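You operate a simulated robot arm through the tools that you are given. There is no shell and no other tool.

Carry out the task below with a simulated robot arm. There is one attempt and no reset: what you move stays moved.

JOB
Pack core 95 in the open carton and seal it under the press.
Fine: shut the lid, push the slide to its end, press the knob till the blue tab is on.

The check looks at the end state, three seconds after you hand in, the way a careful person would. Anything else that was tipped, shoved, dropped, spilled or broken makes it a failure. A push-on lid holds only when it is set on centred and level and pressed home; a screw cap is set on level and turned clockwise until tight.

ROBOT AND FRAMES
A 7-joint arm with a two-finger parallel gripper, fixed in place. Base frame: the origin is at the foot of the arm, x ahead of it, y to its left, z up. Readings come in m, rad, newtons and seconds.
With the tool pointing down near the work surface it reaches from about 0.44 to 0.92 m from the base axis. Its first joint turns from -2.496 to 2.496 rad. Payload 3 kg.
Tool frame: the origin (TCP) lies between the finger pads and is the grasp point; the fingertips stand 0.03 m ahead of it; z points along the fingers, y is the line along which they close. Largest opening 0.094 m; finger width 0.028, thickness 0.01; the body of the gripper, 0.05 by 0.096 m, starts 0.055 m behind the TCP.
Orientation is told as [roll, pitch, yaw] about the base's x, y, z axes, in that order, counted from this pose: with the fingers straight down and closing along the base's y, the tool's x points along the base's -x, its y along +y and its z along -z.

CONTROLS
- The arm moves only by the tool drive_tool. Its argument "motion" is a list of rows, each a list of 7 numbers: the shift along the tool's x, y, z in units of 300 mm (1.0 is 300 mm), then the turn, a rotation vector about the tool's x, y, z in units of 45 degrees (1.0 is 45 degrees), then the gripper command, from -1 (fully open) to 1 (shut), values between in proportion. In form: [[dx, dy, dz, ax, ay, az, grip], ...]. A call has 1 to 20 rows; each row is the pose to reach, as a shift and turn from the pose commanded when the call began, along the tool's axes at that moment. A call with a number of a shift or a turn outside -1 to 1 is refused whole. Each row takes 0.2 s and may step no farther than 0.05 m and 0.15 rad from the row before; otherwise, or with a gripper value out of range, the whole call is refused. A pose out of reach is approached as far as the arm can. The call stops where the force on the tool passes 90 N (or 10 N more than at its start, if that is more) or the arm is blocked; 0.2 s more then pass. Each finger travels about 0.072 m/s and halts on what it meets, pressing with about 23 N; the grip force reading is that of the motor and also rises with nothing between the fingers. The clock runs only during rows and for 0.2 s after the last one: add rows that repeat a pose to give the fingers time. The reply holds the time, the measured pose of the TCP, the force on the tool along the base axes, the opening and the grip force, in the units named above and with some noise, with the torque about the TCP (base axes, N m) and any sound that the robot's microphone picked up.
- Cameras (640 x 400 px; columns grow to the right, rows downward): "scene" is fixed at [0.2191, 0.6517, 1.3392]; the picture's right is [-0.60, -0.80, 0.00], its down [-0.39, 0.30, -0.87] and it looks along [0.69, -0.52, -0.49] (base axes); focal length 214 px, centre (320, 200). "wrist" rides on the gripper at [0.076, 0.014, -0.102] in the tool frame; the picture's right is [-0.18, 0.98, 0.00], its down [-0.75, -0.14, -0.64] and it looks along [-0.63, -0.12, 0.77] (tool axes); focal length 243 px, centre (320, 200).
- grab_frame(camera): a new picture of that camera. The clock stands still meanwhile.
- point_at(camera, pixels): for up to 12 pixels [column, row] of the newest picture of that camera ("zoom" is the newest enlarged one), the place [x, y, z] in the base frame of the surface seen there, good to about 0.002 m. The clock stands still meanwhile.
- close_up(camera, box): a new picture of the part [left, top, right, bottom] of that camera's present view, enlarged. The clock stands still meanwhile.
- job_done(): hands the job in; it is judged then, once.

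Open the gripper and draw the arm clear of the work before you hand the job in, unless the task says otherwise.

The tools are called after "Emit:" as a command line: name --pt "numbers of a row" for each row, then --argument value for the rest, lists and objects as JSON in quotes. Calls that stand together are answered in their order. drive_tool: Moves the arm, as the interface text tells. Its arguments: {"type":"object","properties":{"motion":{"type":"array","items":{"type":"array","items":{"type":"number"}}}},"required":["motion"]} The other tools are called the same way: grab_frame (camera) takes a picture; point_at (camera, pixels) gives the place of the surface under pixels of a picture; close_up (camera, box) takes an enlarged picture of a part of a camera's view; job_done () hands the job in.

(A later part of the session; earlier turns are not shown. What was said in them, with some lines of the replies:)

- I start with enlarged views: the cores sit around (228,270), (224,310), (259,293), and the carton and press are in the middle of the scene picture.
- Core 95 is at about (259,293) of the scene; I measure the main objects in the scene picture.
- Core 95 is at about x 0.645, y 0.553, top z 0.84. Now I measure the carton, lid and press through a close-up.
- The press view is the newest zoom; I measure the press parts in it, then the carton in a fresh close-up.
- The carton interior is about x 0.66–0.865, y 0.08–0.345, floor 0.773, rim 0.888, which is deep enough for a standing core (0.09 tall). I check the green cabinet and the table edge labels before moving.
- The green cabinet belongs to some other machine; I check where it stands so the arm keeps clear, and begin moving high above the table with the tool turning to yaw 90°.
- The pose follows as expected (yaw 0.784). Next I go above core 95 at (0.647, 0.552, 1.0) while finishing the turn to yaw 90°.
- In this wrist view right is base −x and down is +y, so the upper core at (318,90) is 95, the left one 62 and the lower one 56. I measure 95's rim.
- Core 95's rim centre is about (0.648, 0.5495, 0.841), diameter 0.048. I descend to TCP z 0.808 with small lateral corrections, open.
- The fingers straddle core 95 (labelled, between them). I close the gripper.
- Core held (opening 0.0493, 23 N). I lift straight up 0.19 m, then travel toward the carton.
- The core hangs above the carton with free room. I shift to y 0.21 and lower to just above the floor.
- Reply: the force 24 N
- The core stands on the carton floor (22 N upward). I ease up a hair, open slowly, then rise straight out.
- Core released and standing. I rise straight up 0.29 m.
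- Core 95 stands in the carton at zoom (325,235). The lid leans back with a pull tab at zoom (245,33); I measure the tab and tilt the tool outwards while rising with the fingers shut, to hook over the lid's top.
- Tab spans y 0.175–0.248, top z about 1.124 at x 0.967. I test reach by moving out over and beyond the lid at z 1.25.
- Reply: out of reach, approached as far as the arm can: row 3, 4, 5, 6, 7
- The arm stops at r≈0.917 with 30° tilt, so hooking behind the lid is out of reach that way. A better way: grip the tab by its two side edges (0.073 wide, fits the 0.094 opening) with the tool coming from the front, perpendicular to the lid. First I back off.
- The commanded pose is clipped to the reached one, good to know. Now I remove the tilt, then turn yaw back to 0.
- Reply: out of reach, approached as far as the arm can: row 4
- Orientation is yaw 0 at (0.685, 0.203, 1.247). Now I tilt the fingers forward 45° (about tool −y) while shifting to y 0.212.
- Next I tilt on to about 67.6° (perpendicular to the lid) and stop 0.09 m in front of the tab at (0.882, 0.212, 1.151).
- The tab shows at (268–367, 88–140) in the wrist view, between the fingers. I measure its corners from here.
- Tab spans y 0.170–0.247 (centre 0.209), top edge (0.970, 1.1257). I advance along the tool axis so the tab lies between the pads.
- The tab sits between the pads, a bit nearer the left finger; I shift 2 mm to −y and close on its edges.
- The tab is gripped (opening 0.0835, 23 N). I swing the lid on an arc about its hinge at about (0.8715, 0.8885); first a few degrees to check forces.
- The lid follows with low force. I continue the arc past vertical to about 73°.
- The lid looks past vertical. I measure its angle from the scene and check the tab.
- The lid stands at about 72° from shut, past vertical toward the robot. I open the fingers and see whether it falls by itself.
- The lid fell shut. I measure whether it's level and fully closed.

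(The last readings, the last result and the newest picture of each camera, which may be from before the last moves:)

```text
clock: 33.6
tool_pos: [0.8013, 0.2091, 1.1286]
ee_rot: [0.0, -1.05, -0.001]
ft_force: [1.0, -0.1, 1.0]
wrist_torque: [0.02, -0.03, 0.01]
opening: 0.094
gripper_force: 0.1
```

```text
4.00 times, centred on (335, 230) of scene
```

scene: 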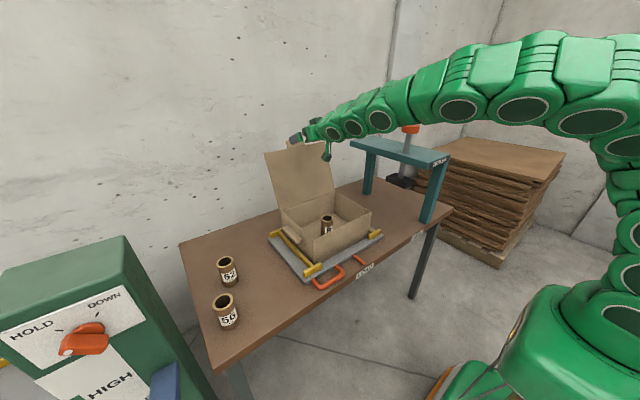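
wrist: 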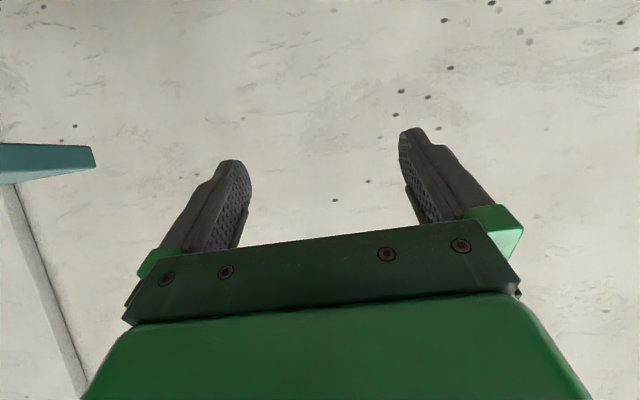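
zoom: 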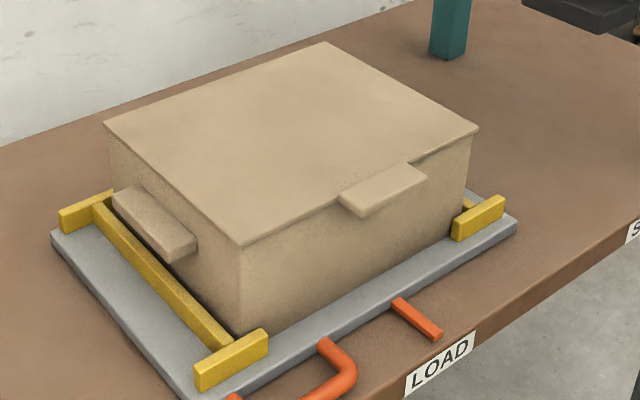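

The lid lies level at z≈0.897 on the carton. I retreat from there, untilting, toward a spot above the slide's orange handle (0.59, 0.41).

Emit:
drive_tool --pt "0.04 0.0667 -0.0692 0 0.1333 0 -1" --pt "0.08 0.1333 -0.1384 0 0.2667 0 -1" --pt "0.12 0.2 -0.2076 0 0.4 0 -1" --pt "0.16 0.2667 -0.2768 0 0.5333 0 -1" --pt "0.2 0.3333 -0.346 0 0.6667 0 -1"

Emit:
drive_tool --pt "0.0726 0.0667 0.0043 0 0.1333 0 0" --pt "0.1452 0.1333 0.0086 0 0.2667 0 1" --pt "0.2178 0.2 0.0129 0 0.4 0 1" --pt "0.2904 0.2667 0.0172 0 0.5333 0 1" --pt "0.363 0.3333 0.0215 0 0.6667 0 1"

Emit:
grab_frame --camera "wrist"

Emit:
close_up --camera "scene" --box '[290, 230, 390, 300]'

```text
clock: 34.8
tool_pos: [0.6812, 0.3102, 1.1285]
ee_rot: [0.001, -0.524, 0.0]
ft_force: [0.5, 0.3, 0.3]
wrist_torque: [0.01, -0.01, 0.04]
opening: 0.0941
gripper_force: 0.1
```

```text
clock: 36.0
tool_pos: [0.59, 0.4081, 1.0673]
ee_rot: [0.001, -0.002, 0.0]
ft_force: [0.1, 0.7, -0.7]
wrist_torque: [0.0, 0.0, -0.01]
opening: 0.0
gripper_force: 22.8
```

```text
taken
```

wrist: 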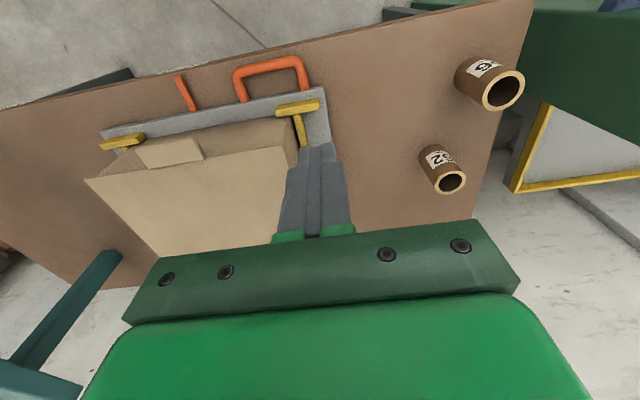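

```text
5.71 times, centred on (340, 265) of scene
```

zoom: 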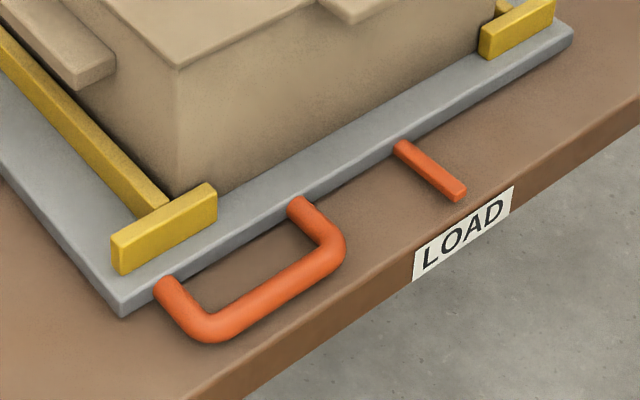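

The handle is clear in the zoom: legs from (165,290) and (300,205), outer bar at (210,325)–(335,250). I measure it.

Emit:
point_at --camera "zoom" --pixels '[[160, 285], [168, 298], [180, 290], [205, 328], [212, 310], [270, 295], [300, 205], [312, 215], [335, 250], [250, 320], [260, 275], [120, 312]]'

Emit:
point_at --camera "zoom" --pixels '[[230, 265], [320, 260], [295, 210], [190, 300], [345, 240], [180, 325], [430, 170], [402, 145], [460, 195], [465, 232], [510, 190], [415, 280]]'

```text
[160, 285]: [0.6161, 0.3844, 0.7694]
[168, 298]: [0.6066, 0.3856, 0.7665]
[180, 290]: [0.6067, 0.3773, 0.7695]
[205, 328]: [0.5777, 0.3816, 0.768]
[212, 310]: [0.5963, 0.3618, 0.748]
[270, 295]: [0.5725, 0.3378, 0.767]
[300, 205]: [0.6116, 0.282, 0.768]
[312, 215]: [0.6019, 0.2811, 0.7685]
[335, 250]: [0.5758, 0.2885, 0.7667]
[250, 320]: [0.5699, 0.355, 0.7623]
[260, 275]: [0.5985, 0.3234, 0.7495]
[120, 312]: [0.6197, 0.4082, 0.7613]
```

```text
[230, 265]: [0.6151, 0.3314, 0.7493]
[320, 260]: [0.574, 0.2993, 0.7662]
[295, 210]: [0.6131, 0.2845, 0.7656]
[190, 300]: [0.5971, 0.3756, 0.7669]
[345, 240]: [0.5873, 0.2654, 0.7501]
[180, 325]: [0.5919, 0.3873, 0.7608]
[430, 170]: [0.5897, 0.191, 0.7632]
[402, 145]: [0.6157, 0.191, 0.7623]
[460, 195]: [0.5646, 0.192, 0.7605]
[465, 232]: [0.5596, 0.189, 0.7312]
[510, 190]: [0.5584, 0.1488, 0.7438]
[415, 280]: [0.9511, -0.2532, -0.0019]
```

The handle is a round bar with legs at y≈0.283 and 0.381, top z 0.769, 12 mm thick. I come down with closed fingers just outside the +y leg at (0.593, 0.415), which stays clear of carton and lid tab, stopping with tips about 4 mm above the table.

Emit:
drive_tool --pt "-0.01 0.023 0.13 0 0 0 1" --pt "-0.01 0.023 0.26 0 0 0 1" --pt "-0.01 0.023 0.39 0 0 0 1" --pt "-0.01 0.023 0.52 0 0 0 1" --pt "-0.01 0.023 0.65 0 0 0 1" --pt "-0.01 0.023 0.78 0 0 0 1" --pt "-0.01 0.023 0.87 0 0 0 1" --pt "-0.01 0.023 0.92 0 0 0 1" --pt "-0.01 0.023 0.944 0 0 0 1" --pt "-0.01 0.023 0.944 0 0 0 1"

Emit:
close_up --camera "scene" --box '[260, 200, 400, 310]'

Emit:
grab_frame --camera "wrist"

```text
clock: 38.2
tool_pos: [0.5937, 0.4164, 0.7841]
ee_rot: [-0.001, -0.003, 0.0]
ft_force: [0.4, -0.8, 0.3]
wrist_torque: [0.04, 0.0, 0.02]
opening: 0.0
gripper_force: 23.4
```

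```text
3.64 times, centred on (330, 255) of scene
```

zoom: 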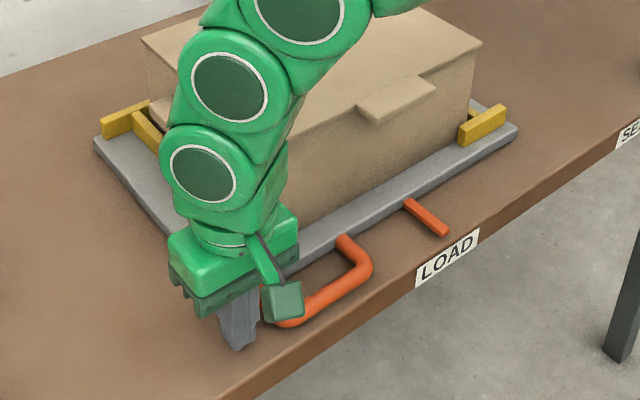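

```text
taken
```

wrist: 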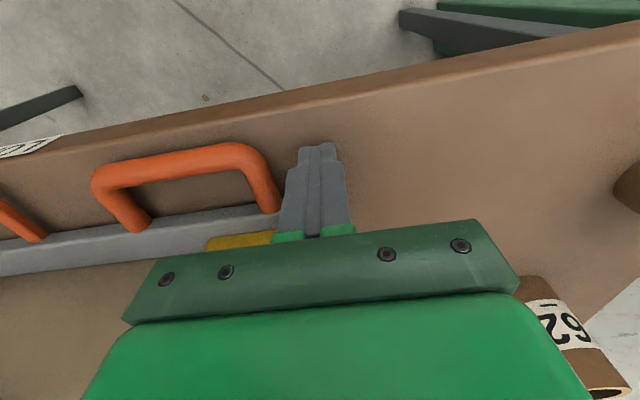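

Closed fingers are just outside the handle's +y leg. I push slowly to −y, first 6 cm.

Emit:
drive_tool --pt "0 -0.03 0 0 0 0 1" --pt "0 -0.055 0 0 0 0 1" --pt "0 -0.075 0 0 0 0 1" --pt "0 -0.1 0 0 0 0 1" --pt "0 -0.13 0 0 0 0 1" --pt "0 -0.165 0 0 0 0 1" --pt "0 -0.2 0 0 0 0 1"

Emit:
close_up --camera "scene" --box '[260, 180, 420, 310]'

```text
clock: 39.8
tool_pos: [0.5959, 0.3556, 0.7861]
ee_rot: [-0.001, -0.004, -0.001]
ft_force: [1.8, -0.5, 0.4]
wrist_torque: [0.02, -0.01, 0.01]
opening: 0.0002
gripper_force: 22.9
```

```text
3.08 times, centred on (340, 245) of scene
```

zoom: 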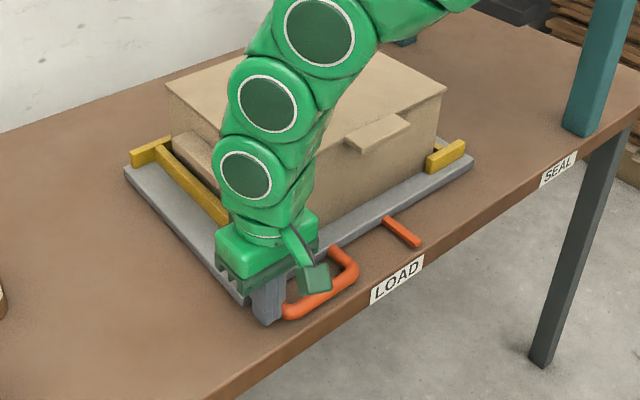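

I check whether the slide moved with the fingers by measuring the pointer at zoom (403,232) and handle.

Emit:
point_at --camera "zoom" --pixels '[[403, 232], [340, 262], [330, 290], [295, 308], [560, 168], [400, 275], [268, 320], [377, 135], [405, 120]]'

```text
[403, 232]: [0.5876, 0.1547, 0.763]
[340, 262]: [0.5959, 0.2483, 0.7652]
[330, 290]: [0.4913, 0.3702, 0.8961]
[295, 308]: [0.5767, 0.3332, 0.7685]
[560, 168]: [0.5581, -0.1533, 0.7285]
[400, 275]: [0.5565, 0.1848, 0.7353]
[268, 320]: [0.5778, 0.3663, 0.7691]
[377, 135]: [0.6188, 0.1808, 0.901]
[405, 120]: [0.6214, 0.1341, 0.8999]
```

The slide moved along (pointer 0.191→0.155) with tiny force. SEAL label centre is at y≈−0.153, so about 0.31 m remain. I continue pushing slowly.

Emit:
drive_tool --pt "0.003 -0.04 0.003 0 0 0 1" --pt "0.005 -0.1 0.005 0 0 0 1" --pt "0.005 -0.16 0.005 0 0 0 1" --pt "0.005 -0.22 0.005 0 0 0 1" --pt "0.005 -0.28 0.005 0 0 0 1" --pt "0.005 -0.34 0.005 0 0 0 1" --pt "0.005 -0.4 0.005 0 0 0 1" --pt "0.005 -0.46 0.005 0 0 0 1" --pt "0.005 -0.52 0.005 0 0 0 1" --pt "0.005 -0.58 0.005 0 0 0 1" --pt "0.005 -0.63 0.005 0 0 0 1" --pt "0.005 -0.66 0.005 0 0 0 1" --pt "0.005 -0.68 0.005 0 0 0 1"

Emit:
grab_frame --camera "scene"

Emit:
grab_frame --camera "wrist"

```text
clock: 42.6
tool_pos: [0.5931, 0.1516, 0.7831]
ee_rot: [-0.001, -0.002, -0.001]
ft_force: [-0.3, 0.7, 1.0]
wrist_torque: [0.03, 0.05, -0.01]
opening: 0.0
gripper_force: 23.5
```

```text
taken
```

scene: 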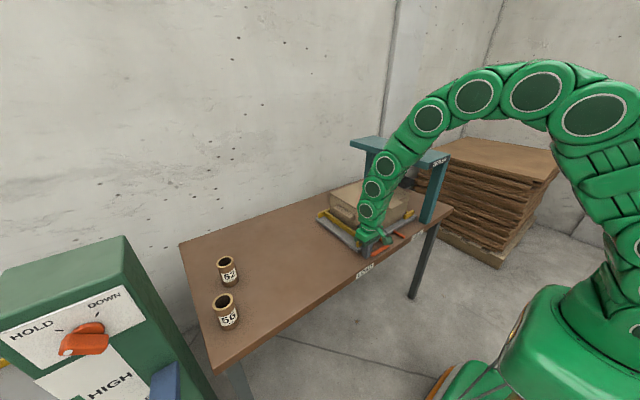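

```text
taken
```

wrist: 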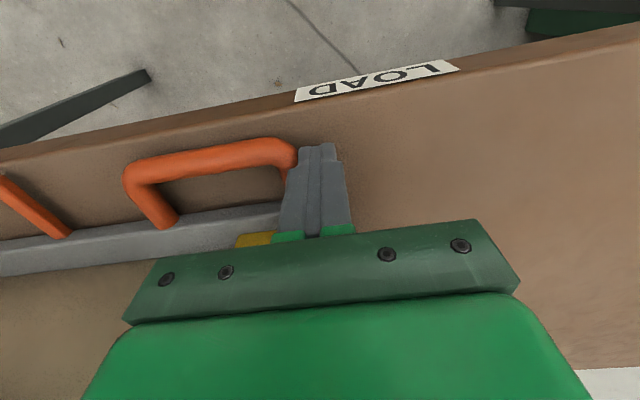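

Moving well with low force. I continue the last 10 cm slowly.

Emit:
drive_tool --pt "0 -0.04 0 0 0 0 1" --pt "0 -0.09 0 0 0 0 1" --pt "0 -0.14 0 0 0 0 1" --pt "0 -0.19 0 0 0 0 1" --pt "0 -0.24 0 0 0 0 1" --pt "0 -0.28 0 0 0 0 1" --pt "0 -0.31 0 0 0 0 1" --pt "0 -0.33 0 0 0 0 1" --pt "0 -0.345 0 0 0 0 1"

Emit:
close_up --camera "scene" --box '[300, 110, 470, 290]'

```text
clock: 44.6
tool_pos: [0.5927, 0.0546, 0.7839]
ee_rot: [0.006, -0.003, -0.002]
ft_force: [0.8, 23.2, -3.9]
wrist_torque: [0.54, -0.04, -0.32]
opening: 0.0001
gripper_force: 22.8
stopped in row 9: the force on the tool passed its limit at 104 N (the readings are from after the stop); the commanded pose is now the measured one
```

```text
2.22 times, centred on (385, 200) of scene
```

zoom: 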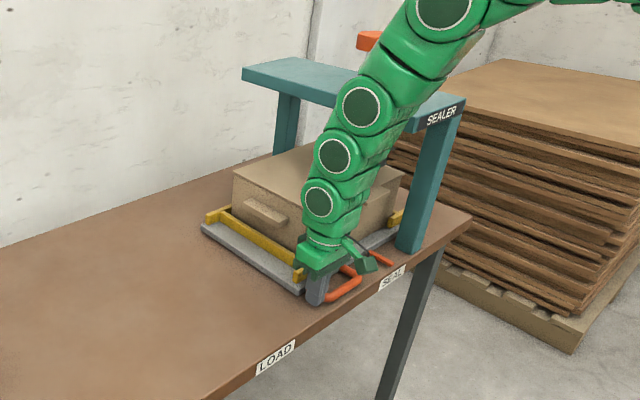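

The force jumped at y≈0.054: the end of travel, or an obstacle. I check the pointer against the SEAL label.

Emit:
close_up --camera "scene" --box '[370, 200, 450, 270]'

Emit:
point_at --camera "scene" --pixels '[[400, 236], [416, 238]]'

```text
5.71 times, centred on (410, 235) of scene
```

zoom: 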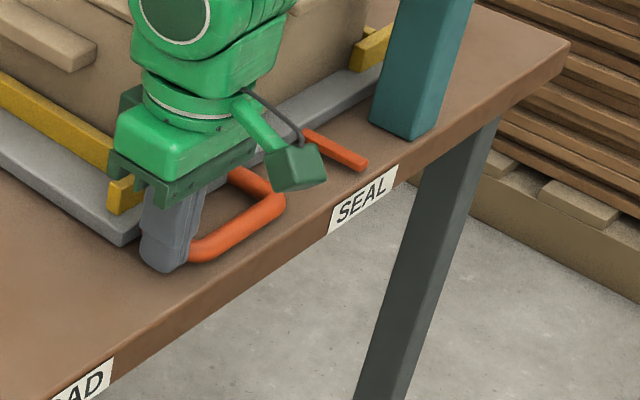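

```text
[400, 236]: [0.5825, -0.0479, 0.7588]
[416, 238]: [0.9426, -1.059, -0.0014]
```

Emit:
point_at --camera "zoom" --pixels '[[338, 150], [360, 163], [363, 197], [392, 175], [335, 222], [245, 175], [255, 225], [215, 250], [180, 262]]'

```text
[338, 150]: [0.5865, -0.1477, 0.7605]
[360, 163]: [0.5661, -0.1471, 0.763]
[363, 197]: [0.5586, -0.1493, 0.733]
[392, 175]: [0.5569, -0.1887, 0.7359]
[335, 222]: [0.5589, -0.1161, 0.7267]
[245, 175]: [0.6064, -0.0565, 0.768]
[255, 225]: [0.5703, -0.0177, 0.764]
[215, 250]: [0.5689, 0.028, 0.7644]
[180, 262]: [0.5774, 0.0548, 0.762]
```

Pointer at y −0.1475 versus label centre about −0.151; practically aligned. I push again gently a few millimetres to be sure it's at its end.

Emit:
drive_tool --pt "0 -0.005 0 0 0 0 1" --pt "0 -0.01 0 0 0 0 1" --pt "0 -0.015 0 0 0 0 1" --pt "0 -0.015 0 0 0 0 1"

Emit:
close_up --camera "scene" --box '[370, 200, 450, 270]'

Emit:
point_at --camera "zoom" --pixels '[[338, 150], [360, 163], [363, 197], [215, 250], [255, 225]]'

```text
clock: 45.2
tool_pos: [0.592, 0.0538, 0.7846]
ee_rot: [0.008, -0.004, 0.0]
ft_force: [2.9, 22.7, -9.1]
wrist_torque: [0.61, -0.17, -0.23]
opening: 0.0002
gripper_force: 22.7
stopped in row 3: the force on the tool passed its limit at 98 N (the readings are from after the stop); the commanded pose is now the measured one
```

```text
5.71 times, centred on (410, 235) of scene
```

zoom: 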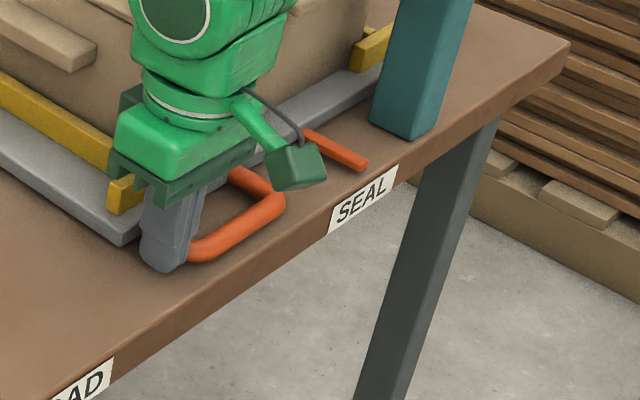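

```text
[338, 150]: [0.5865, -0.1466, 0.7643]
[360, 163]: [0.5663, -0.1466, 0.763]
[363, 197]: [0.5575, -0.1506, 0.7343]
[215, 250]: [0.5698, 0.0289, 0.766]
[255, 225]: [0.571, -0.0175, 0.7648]
```

A firm stop at the same place: the slide is at its end. I back off to +y and rise.

Emit:
drive_tool --pt "0 0.04 0 0 0 0 1" --pt "0 0.1 0 0 0 0 1" --pt "0 0.15 -0.03 0 0 0 1" --pt "0 0.18 -0.15 0 0 0 1" --pt "0 0.2 -0.28 0 0 0 1" --pt "0 0.2 -0.42 0 0 0 1" --pt "0 0.2 -0.56 0 0 0 1" --pt "0 0.2 -0.7 0 0 0 1" --pt "0 0.2 -0.84 0 0 0 1" --pt "0.05 0.2 -0.98 0 0 0 1"

Emit:
drive_tool --pt "0.04 0.04 -0.13 0 0 0 1" --pt "0.08 0.06 -0.26 0 0 0 1" --pt "0.12 0.06 -0.39 0 0 0 1" --pt "0.16 0.06 -0.5 0 0 0 1"

Emit:
grab_frame --camera "scene"

Emit:
close_up --camera "scene" --box '[310, 100, 470, 260]'

Emit:
grab_frame --camera "wrist"

```text
clock: 47.5
tool_pos: [0.5769, 0.1124, 1.0792]
ee_rot: [0.007, -0.001, -0.002]
ft_force: [0.0, 0.7, -0.1]
wrist_torque: [-0.01, -0.02, 0.02]
opening: 0.0
gripper_force: 22.8
```

```text
clock: 48.5
tool_pos: [0.5284, 0.1295, 1.2287]
ee_rot: [0.007, 0.001, -0.003]
ft_force: [-0.6, -0.6, -2.1]
wrist_torque: [0.01, 0.01, -0.01]
opening: 0.0
gripper_force: 23.5
```

```text
taken
```

scene: 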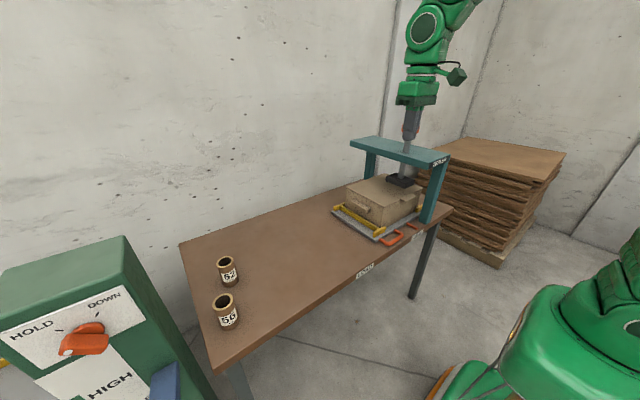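

```text
2.50 times, centred on (390, 180) of scene
```

zoom: 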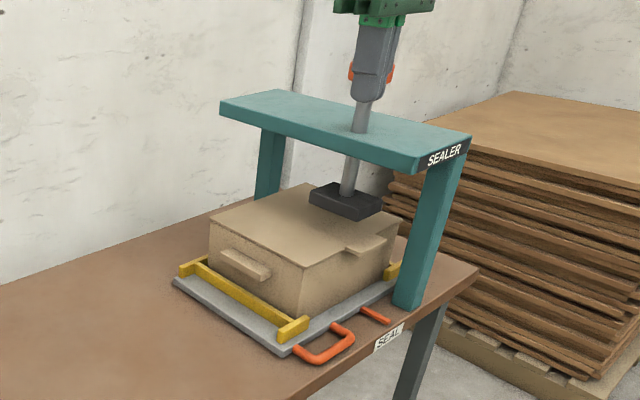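

```text
taken
```

wrist: 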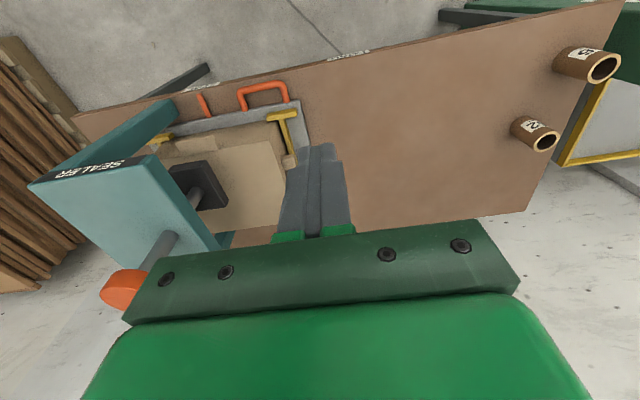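

The carton sits under the ram, slide still at SEAL. Now I measure the knob from the wrist view (120,290) and the ram.

Emit:
point_at --camera "wrist" --pixels '[[108, 295], [120, 275], [118, 300], [130, 285], [205, 190], [170, 235], [155, 160], [75, 185]]'

Emit:
point_at --camera "zoom" --pixels '[[345, 185], [312, 195], [345, 215], [380, 205], [330, 182], [358, 115], [280, 225], [360, 250]]'

```text
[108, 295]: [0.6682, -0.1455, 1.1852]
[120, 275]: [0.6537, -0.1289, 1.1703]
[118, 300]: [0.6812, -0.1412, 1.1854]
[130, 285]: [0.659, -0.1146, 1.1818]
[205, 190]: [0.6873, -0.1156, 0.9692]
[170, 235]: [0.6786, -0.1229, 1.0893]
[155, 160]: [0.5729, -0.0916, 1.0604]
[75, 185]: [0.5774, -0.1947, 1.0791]
```

```text
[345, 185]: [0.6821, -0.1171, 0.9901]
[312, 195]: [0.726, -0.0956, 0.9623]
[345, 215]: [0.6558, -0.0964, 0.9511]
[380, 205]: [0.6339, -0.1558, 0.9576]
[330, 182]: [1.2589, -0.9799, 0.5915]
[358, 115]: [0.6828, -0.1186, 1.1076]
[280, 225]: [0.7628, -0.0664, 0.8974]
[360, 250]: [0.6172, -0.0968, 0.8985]
```

Ram/knob axis is near (0.685, −0.128), knob top z≈1.186. I move partway at z 1.245 and look at the knob from above.

Emit:
drive_tool --pt "-0.02 -0.1 -0.053 0 0 0 1" --pt "-0.08 -0.21 -0.053 0 0 0 1" --pt "-0.14 -0.32 -0.053 0 0 0 1" --pt "-0.2 -0.43 -0.053 0 0 0 1" --pt "-0.267 -0.533 -0.053 0 0 0 1"

Emit:
grab_frame --camera "wrist"

```text
clock: 49.6
tool_pos: [0.609, -0.0325, 1.2429]
ee_rot: [0.007, -0.003, -0.004]
ft_force: [0.3, 0.7, -0.8]
wrist_torque: [-0.01, 0.0, -0.01]
opening: 0.0001
gripper_force: 23.0
```

```text
taken
```

wrist: 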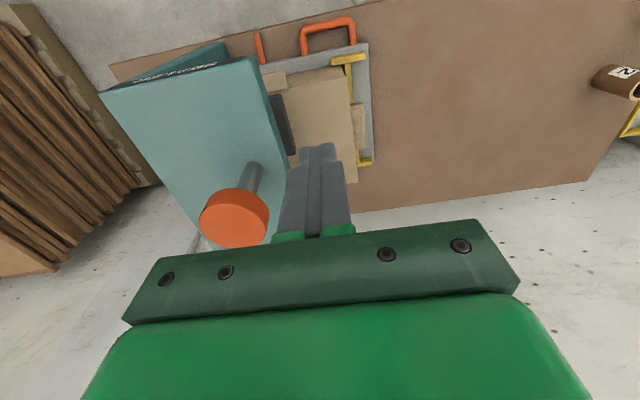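

The knob top is an orange disc at (234,218). I measure it.

Emit:
point_at --camera "wrist" --pixels '[[234, 219], [204, 222], [265, 218], [233, 196], [234, 243], [212, 205], [258, 236]]'

```text
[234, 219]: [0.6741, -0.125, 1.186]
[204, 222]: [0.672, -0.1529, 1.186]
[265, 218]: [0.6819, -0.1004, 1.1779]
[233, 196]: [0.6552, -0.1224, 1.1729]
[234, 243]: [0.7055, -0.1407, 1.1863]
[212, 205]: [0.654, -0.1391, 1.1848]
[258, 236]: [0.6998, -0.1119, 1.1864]
```

Knob centre is about (0.681, −0.127), top z 1.186. I move over it and touch down gently.

Emit:
drive_tool --pt "-0.08 -0.105 0 0 0 0 1" --pt "-0.16 -0.21 0 0 0 0 1" --pt "-0.24 -0.315 0 0 0 0 1" --pt "-0.24 -0.315 0.04 0 0 0 1" --pt "-0.24 -0.315 0.07 0 0 0 1" --pt "-0.24 -0.315 0.085 0 0 0 1"

Emit:
grab_frame --camera "wrist"

Emit:
close_up --camera "scene" --box '[310, 80, 470, 260]'

```text
clock: 51.0
tool_pos: [0.6802, -0.1279, 1.2173]
ee_rot: [0.007, -0.001, -0.002]
ft_force: [0.9, 0.3, 0.0]
wrist_torque: [0.0, 0.04, 0.01]
opening: 0.0001
gripper_force: 23.4
```

```text
taken
```

wrist: 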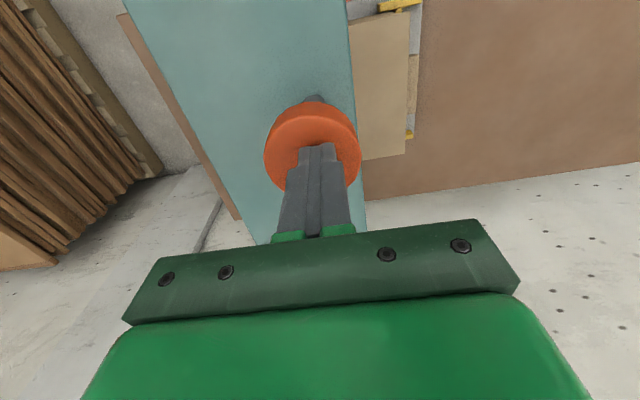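

```text
2.22 times, centred on (390, 170) of scene
```

zoom: 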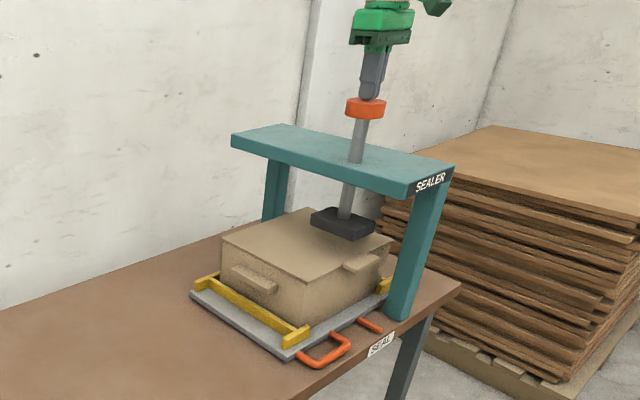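

Fingertips sit centred over the knob. I press down in small steps.

Emit:
drive_tool --pt "0 0 0.015 0 0 0 1" --pt "0 0 0.035 0 0 0 1" --pt "0 0 0.055 0 0 0 1" --pt "0 0 0.075 0 0 0 1" --pt "0 0 0.095 0 0 0 1" --pt "0 0 0.11 0 0 0 1" --pt "0 0 0.125 0 0 0 1" --pt "0 0 0.14 0 0 0 1"

Emit:
close_up --camera "scene" --box '[310, 80, 470, 260]'

```text
clock: 52.9
tool_pos: [0.6816, -0.1263, 1.1766]
ee_rot: [0.009, -0.005, -0.001]
ft_force: [2.2, 0.8, 6.4]
wrist_torque: [0.02, 0.02, 0.01]
opening: 0.0
gripper_force: 23.3
```

```text
2.22 times, centred on (390, 170) of scene
```

zoom: 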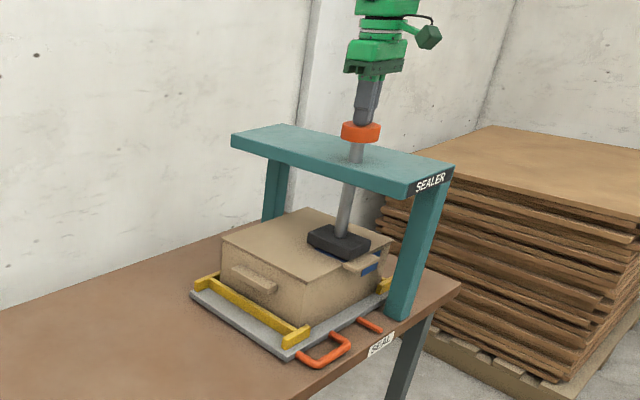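

Something blue appears at zoom (370,268) under the lid tab. I look closer.

Emit:
close_up --camera "scene" --box '[370, 170, 430, 220]'

Emit:
point_at --camera "zoom" --pixels '[[320, 200], [330, 210], [250, 170], [200, 150], [360, 190]]'

```text
8.00 times, centred on (400, 195) of scene
```

zoom: 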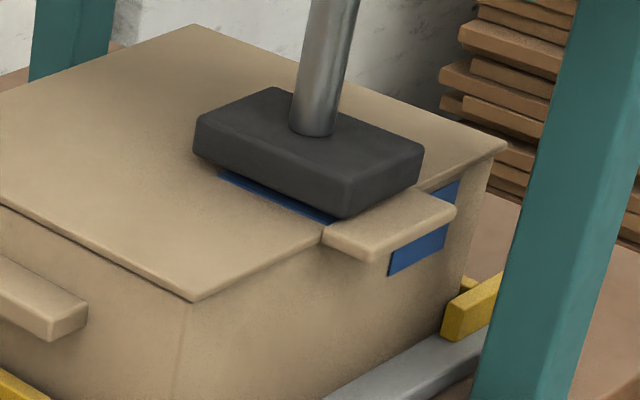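

```text
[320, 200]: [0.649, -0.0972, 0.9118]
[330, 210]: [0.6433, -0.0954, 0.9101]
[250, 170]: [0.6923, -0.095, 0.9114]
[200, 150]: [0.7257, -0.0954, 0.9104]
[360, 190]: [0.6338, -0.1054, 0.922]
```

A blue tab has appeared across the lid and down the front, with the pad still ~1 cm above. I press on until the resistance rises to be sure it is home.

Emit:
drive_tool --pt "0 0 0.01 0 0 0 1" --pt "0 0 0.02 0 0 0 1" --pt "0 0 0.03 0 0 0 1" --pt "0 0 0.037 0 0 0 1" --pt "0 0 0.043 0 0 0 1" --pt "0 0 0.05 0 0 0 1"

Emit:
close_up --camera "scene" --box '[360, 150, 430, 220]'

```text
clock: 54.2
tool_pos: [0.6811, -0.126, 1.1632]
ee_rot: [0.005, -0.007, -0.001]
ft_force: [26.4, -5.2, 77.0]
wrist_torque: [-0.22, 0.15, 0.14]
opening: 0.0002
gripper_force: 22.9
```

```text
5.71 times, centred on (395, 185) of scene
```

zoom: 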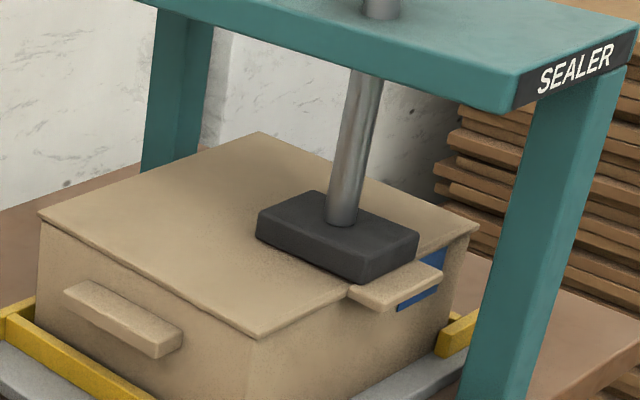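

The pad is down on the lid with 77 N; pressed home. I lift off slowly.

Emit:
drive_tool --pt "0 0 -0.03 0 0 0 1" --pt "0 0 -0.07 0 0 0 1" --pt "0 0 -0.11 0 0 0 1" --pt "0 0 -0.15 0 0 0 1" --pt "0 0 -0.2 0 0 0 1" --pt "0 0 -0.25 0 0 0 1"

Emit:
close_up --camera "scene" --box '[310, 100, 450, 260]'

```text
clock: 55.6
tool_pos: [0.683, -0.1262, 1.2357]
ee_rot: [0.008, -0.001, -0.001]
ft_force: [0.5, -0.5, 0.4]
wrist_torque: [0.01, -0.01, -0.01]
opening: 0.0001
gripper_force: 23.3
```

```text
2.50 times, centred on (380, 180) of scene
```

zoom: 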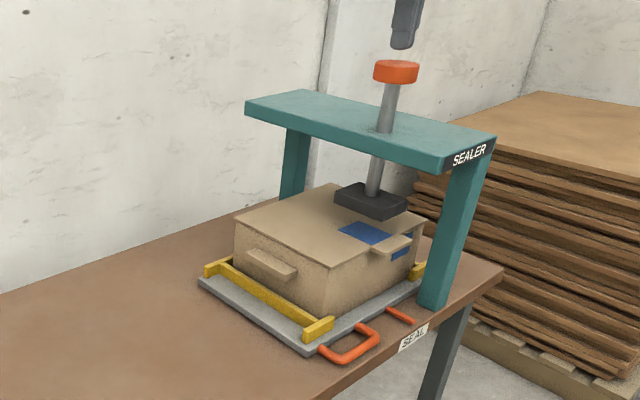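

The ram sprang back and the blue tab stays on the lid and front. I draw the arm back and open the gripper.

Emit:
drive_tool --pt "0.1 0.02 -0.02 0 0 0 1" --pt "0.2 0.06 -0.06 0 0 0 1" --pt "0.32 0.14 -0.12 0 0 0 1" --pt "0.44 0.22 -0.18 0 0 0 1" --pt "0.56 0.3 -0.24 0 0 0 0" --pt "0.66 0.38 -0.3 0 0 0 -1" --pt "0.7 0.4 -0.33 0 0 0 -1" --pt "0.7 0.4 -0.33 0 0 0 -1"

Emit:
grab_frame --camera "scene"

Emit:
close_up --camera "scene" --box '[320, 160, 440, 260]'

Emit:
grab_frame --camera "wrist"

```text
clock: 57.5
tool_pos: [0.4694, -0.0069, 1.3345]
ee_rot: [0.008, -0.003, -0.003]
ft_force: [-0.2, -0.2, 0.0]
wrist_torque: [0.0, -0.02, -0.02]
opening: 0.094
gripper_force: 0.1
```

```text
taken
```

scene: 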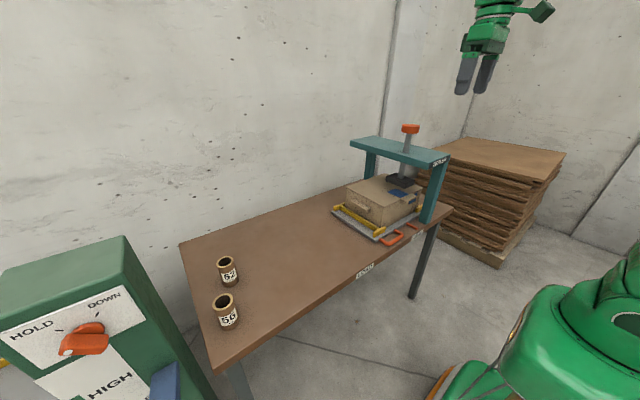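

```text
4.00 times, centred on (380, 210) of scene
```

zoom: 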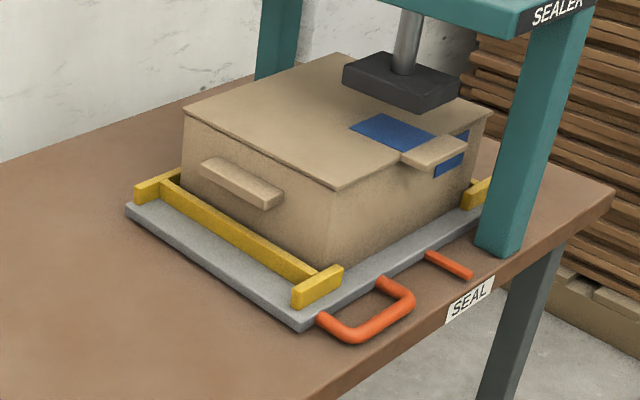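

```text
taken
```

wrist: 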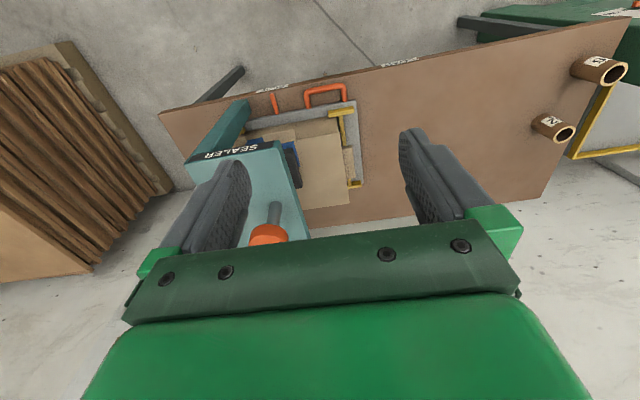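

Carton shut, blue tab on, slide at SEAL, other cores standing untouched. A last check of lid level and pointer position.

Emit:
point_at --camera "zoom" --pixels '[[200, 112], [340, 65], [480, 115], [338, 180], [380, 128], [455, 268], [470, 300], [430, 150]]'

```text
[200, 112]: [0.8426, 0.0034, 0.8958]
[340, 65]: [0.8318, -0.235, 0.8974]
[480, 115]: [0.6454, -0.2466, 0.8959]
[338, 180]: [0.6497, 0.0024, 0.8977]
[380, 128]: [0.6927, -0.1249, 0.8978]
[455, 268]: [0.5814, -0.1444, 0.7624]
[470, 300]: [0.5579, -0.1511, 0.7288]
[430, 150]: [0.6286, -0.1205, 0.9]
```

Lid is level at 0.897 everywhere. The pointer reading is −0.144, so I compare with the same close-up as when it was held against the stop.

Emit:
close_up --camera "scene" --box '[370, 200, 450, 270]'

Emit:
point_at --camera "zoom" --pixels '[[338, 150], [360, 163], [363, 197], [215, 250], [255, 225], [340, 155]]'

```text
5.71 times, centred on (410, 235) of scene
```

zoom: 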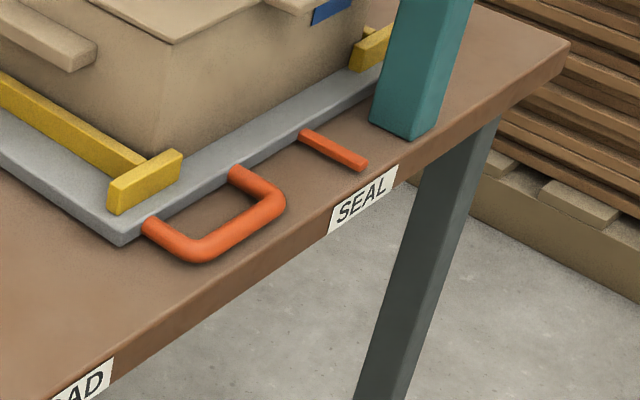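

```text
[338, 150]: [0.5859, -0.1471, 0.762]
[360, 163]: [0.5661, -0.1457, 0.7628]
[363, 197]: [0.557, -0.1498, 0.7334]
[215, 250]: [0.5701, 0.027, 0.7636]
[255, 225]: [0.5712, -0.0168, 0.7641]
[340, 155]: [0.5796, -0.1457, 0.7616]
```

The pixels are identical to those at the stop, so the slide is still at its end. The arm is clear and the gripper open; I hand in.

Emit:
job_done

```text
The job is handed in.
```

Core 95 is packed in the carton and sealed under the press. I've handed the job in, and no verdict has come back yet.

- **Core:** I picked up core 95 by its label and stood it on the carton floor, near the middle. I couldn't see inside after the lid closed, so I'm taking it that the core stayed upright through the slow slide.
- **Lid:** I swung it over by its pull tab. It fell the last part on its own and lies level, at about 0.897 m across the lid.
- **Slide:** I pushed it until it met a firm stop, then pushed again and it stopped in the same place. The pointer lines up with the SEAL label to within a few millimetres.
- **Press:** I pressed the knob until the pad sat on the lid with about 77 N. The blue tab is on, across the lid and down the front, and stayed there after the press sprang back.

Cores 62 and 56 are still standing where they were. The arm is clear of the table, with the gripper open.
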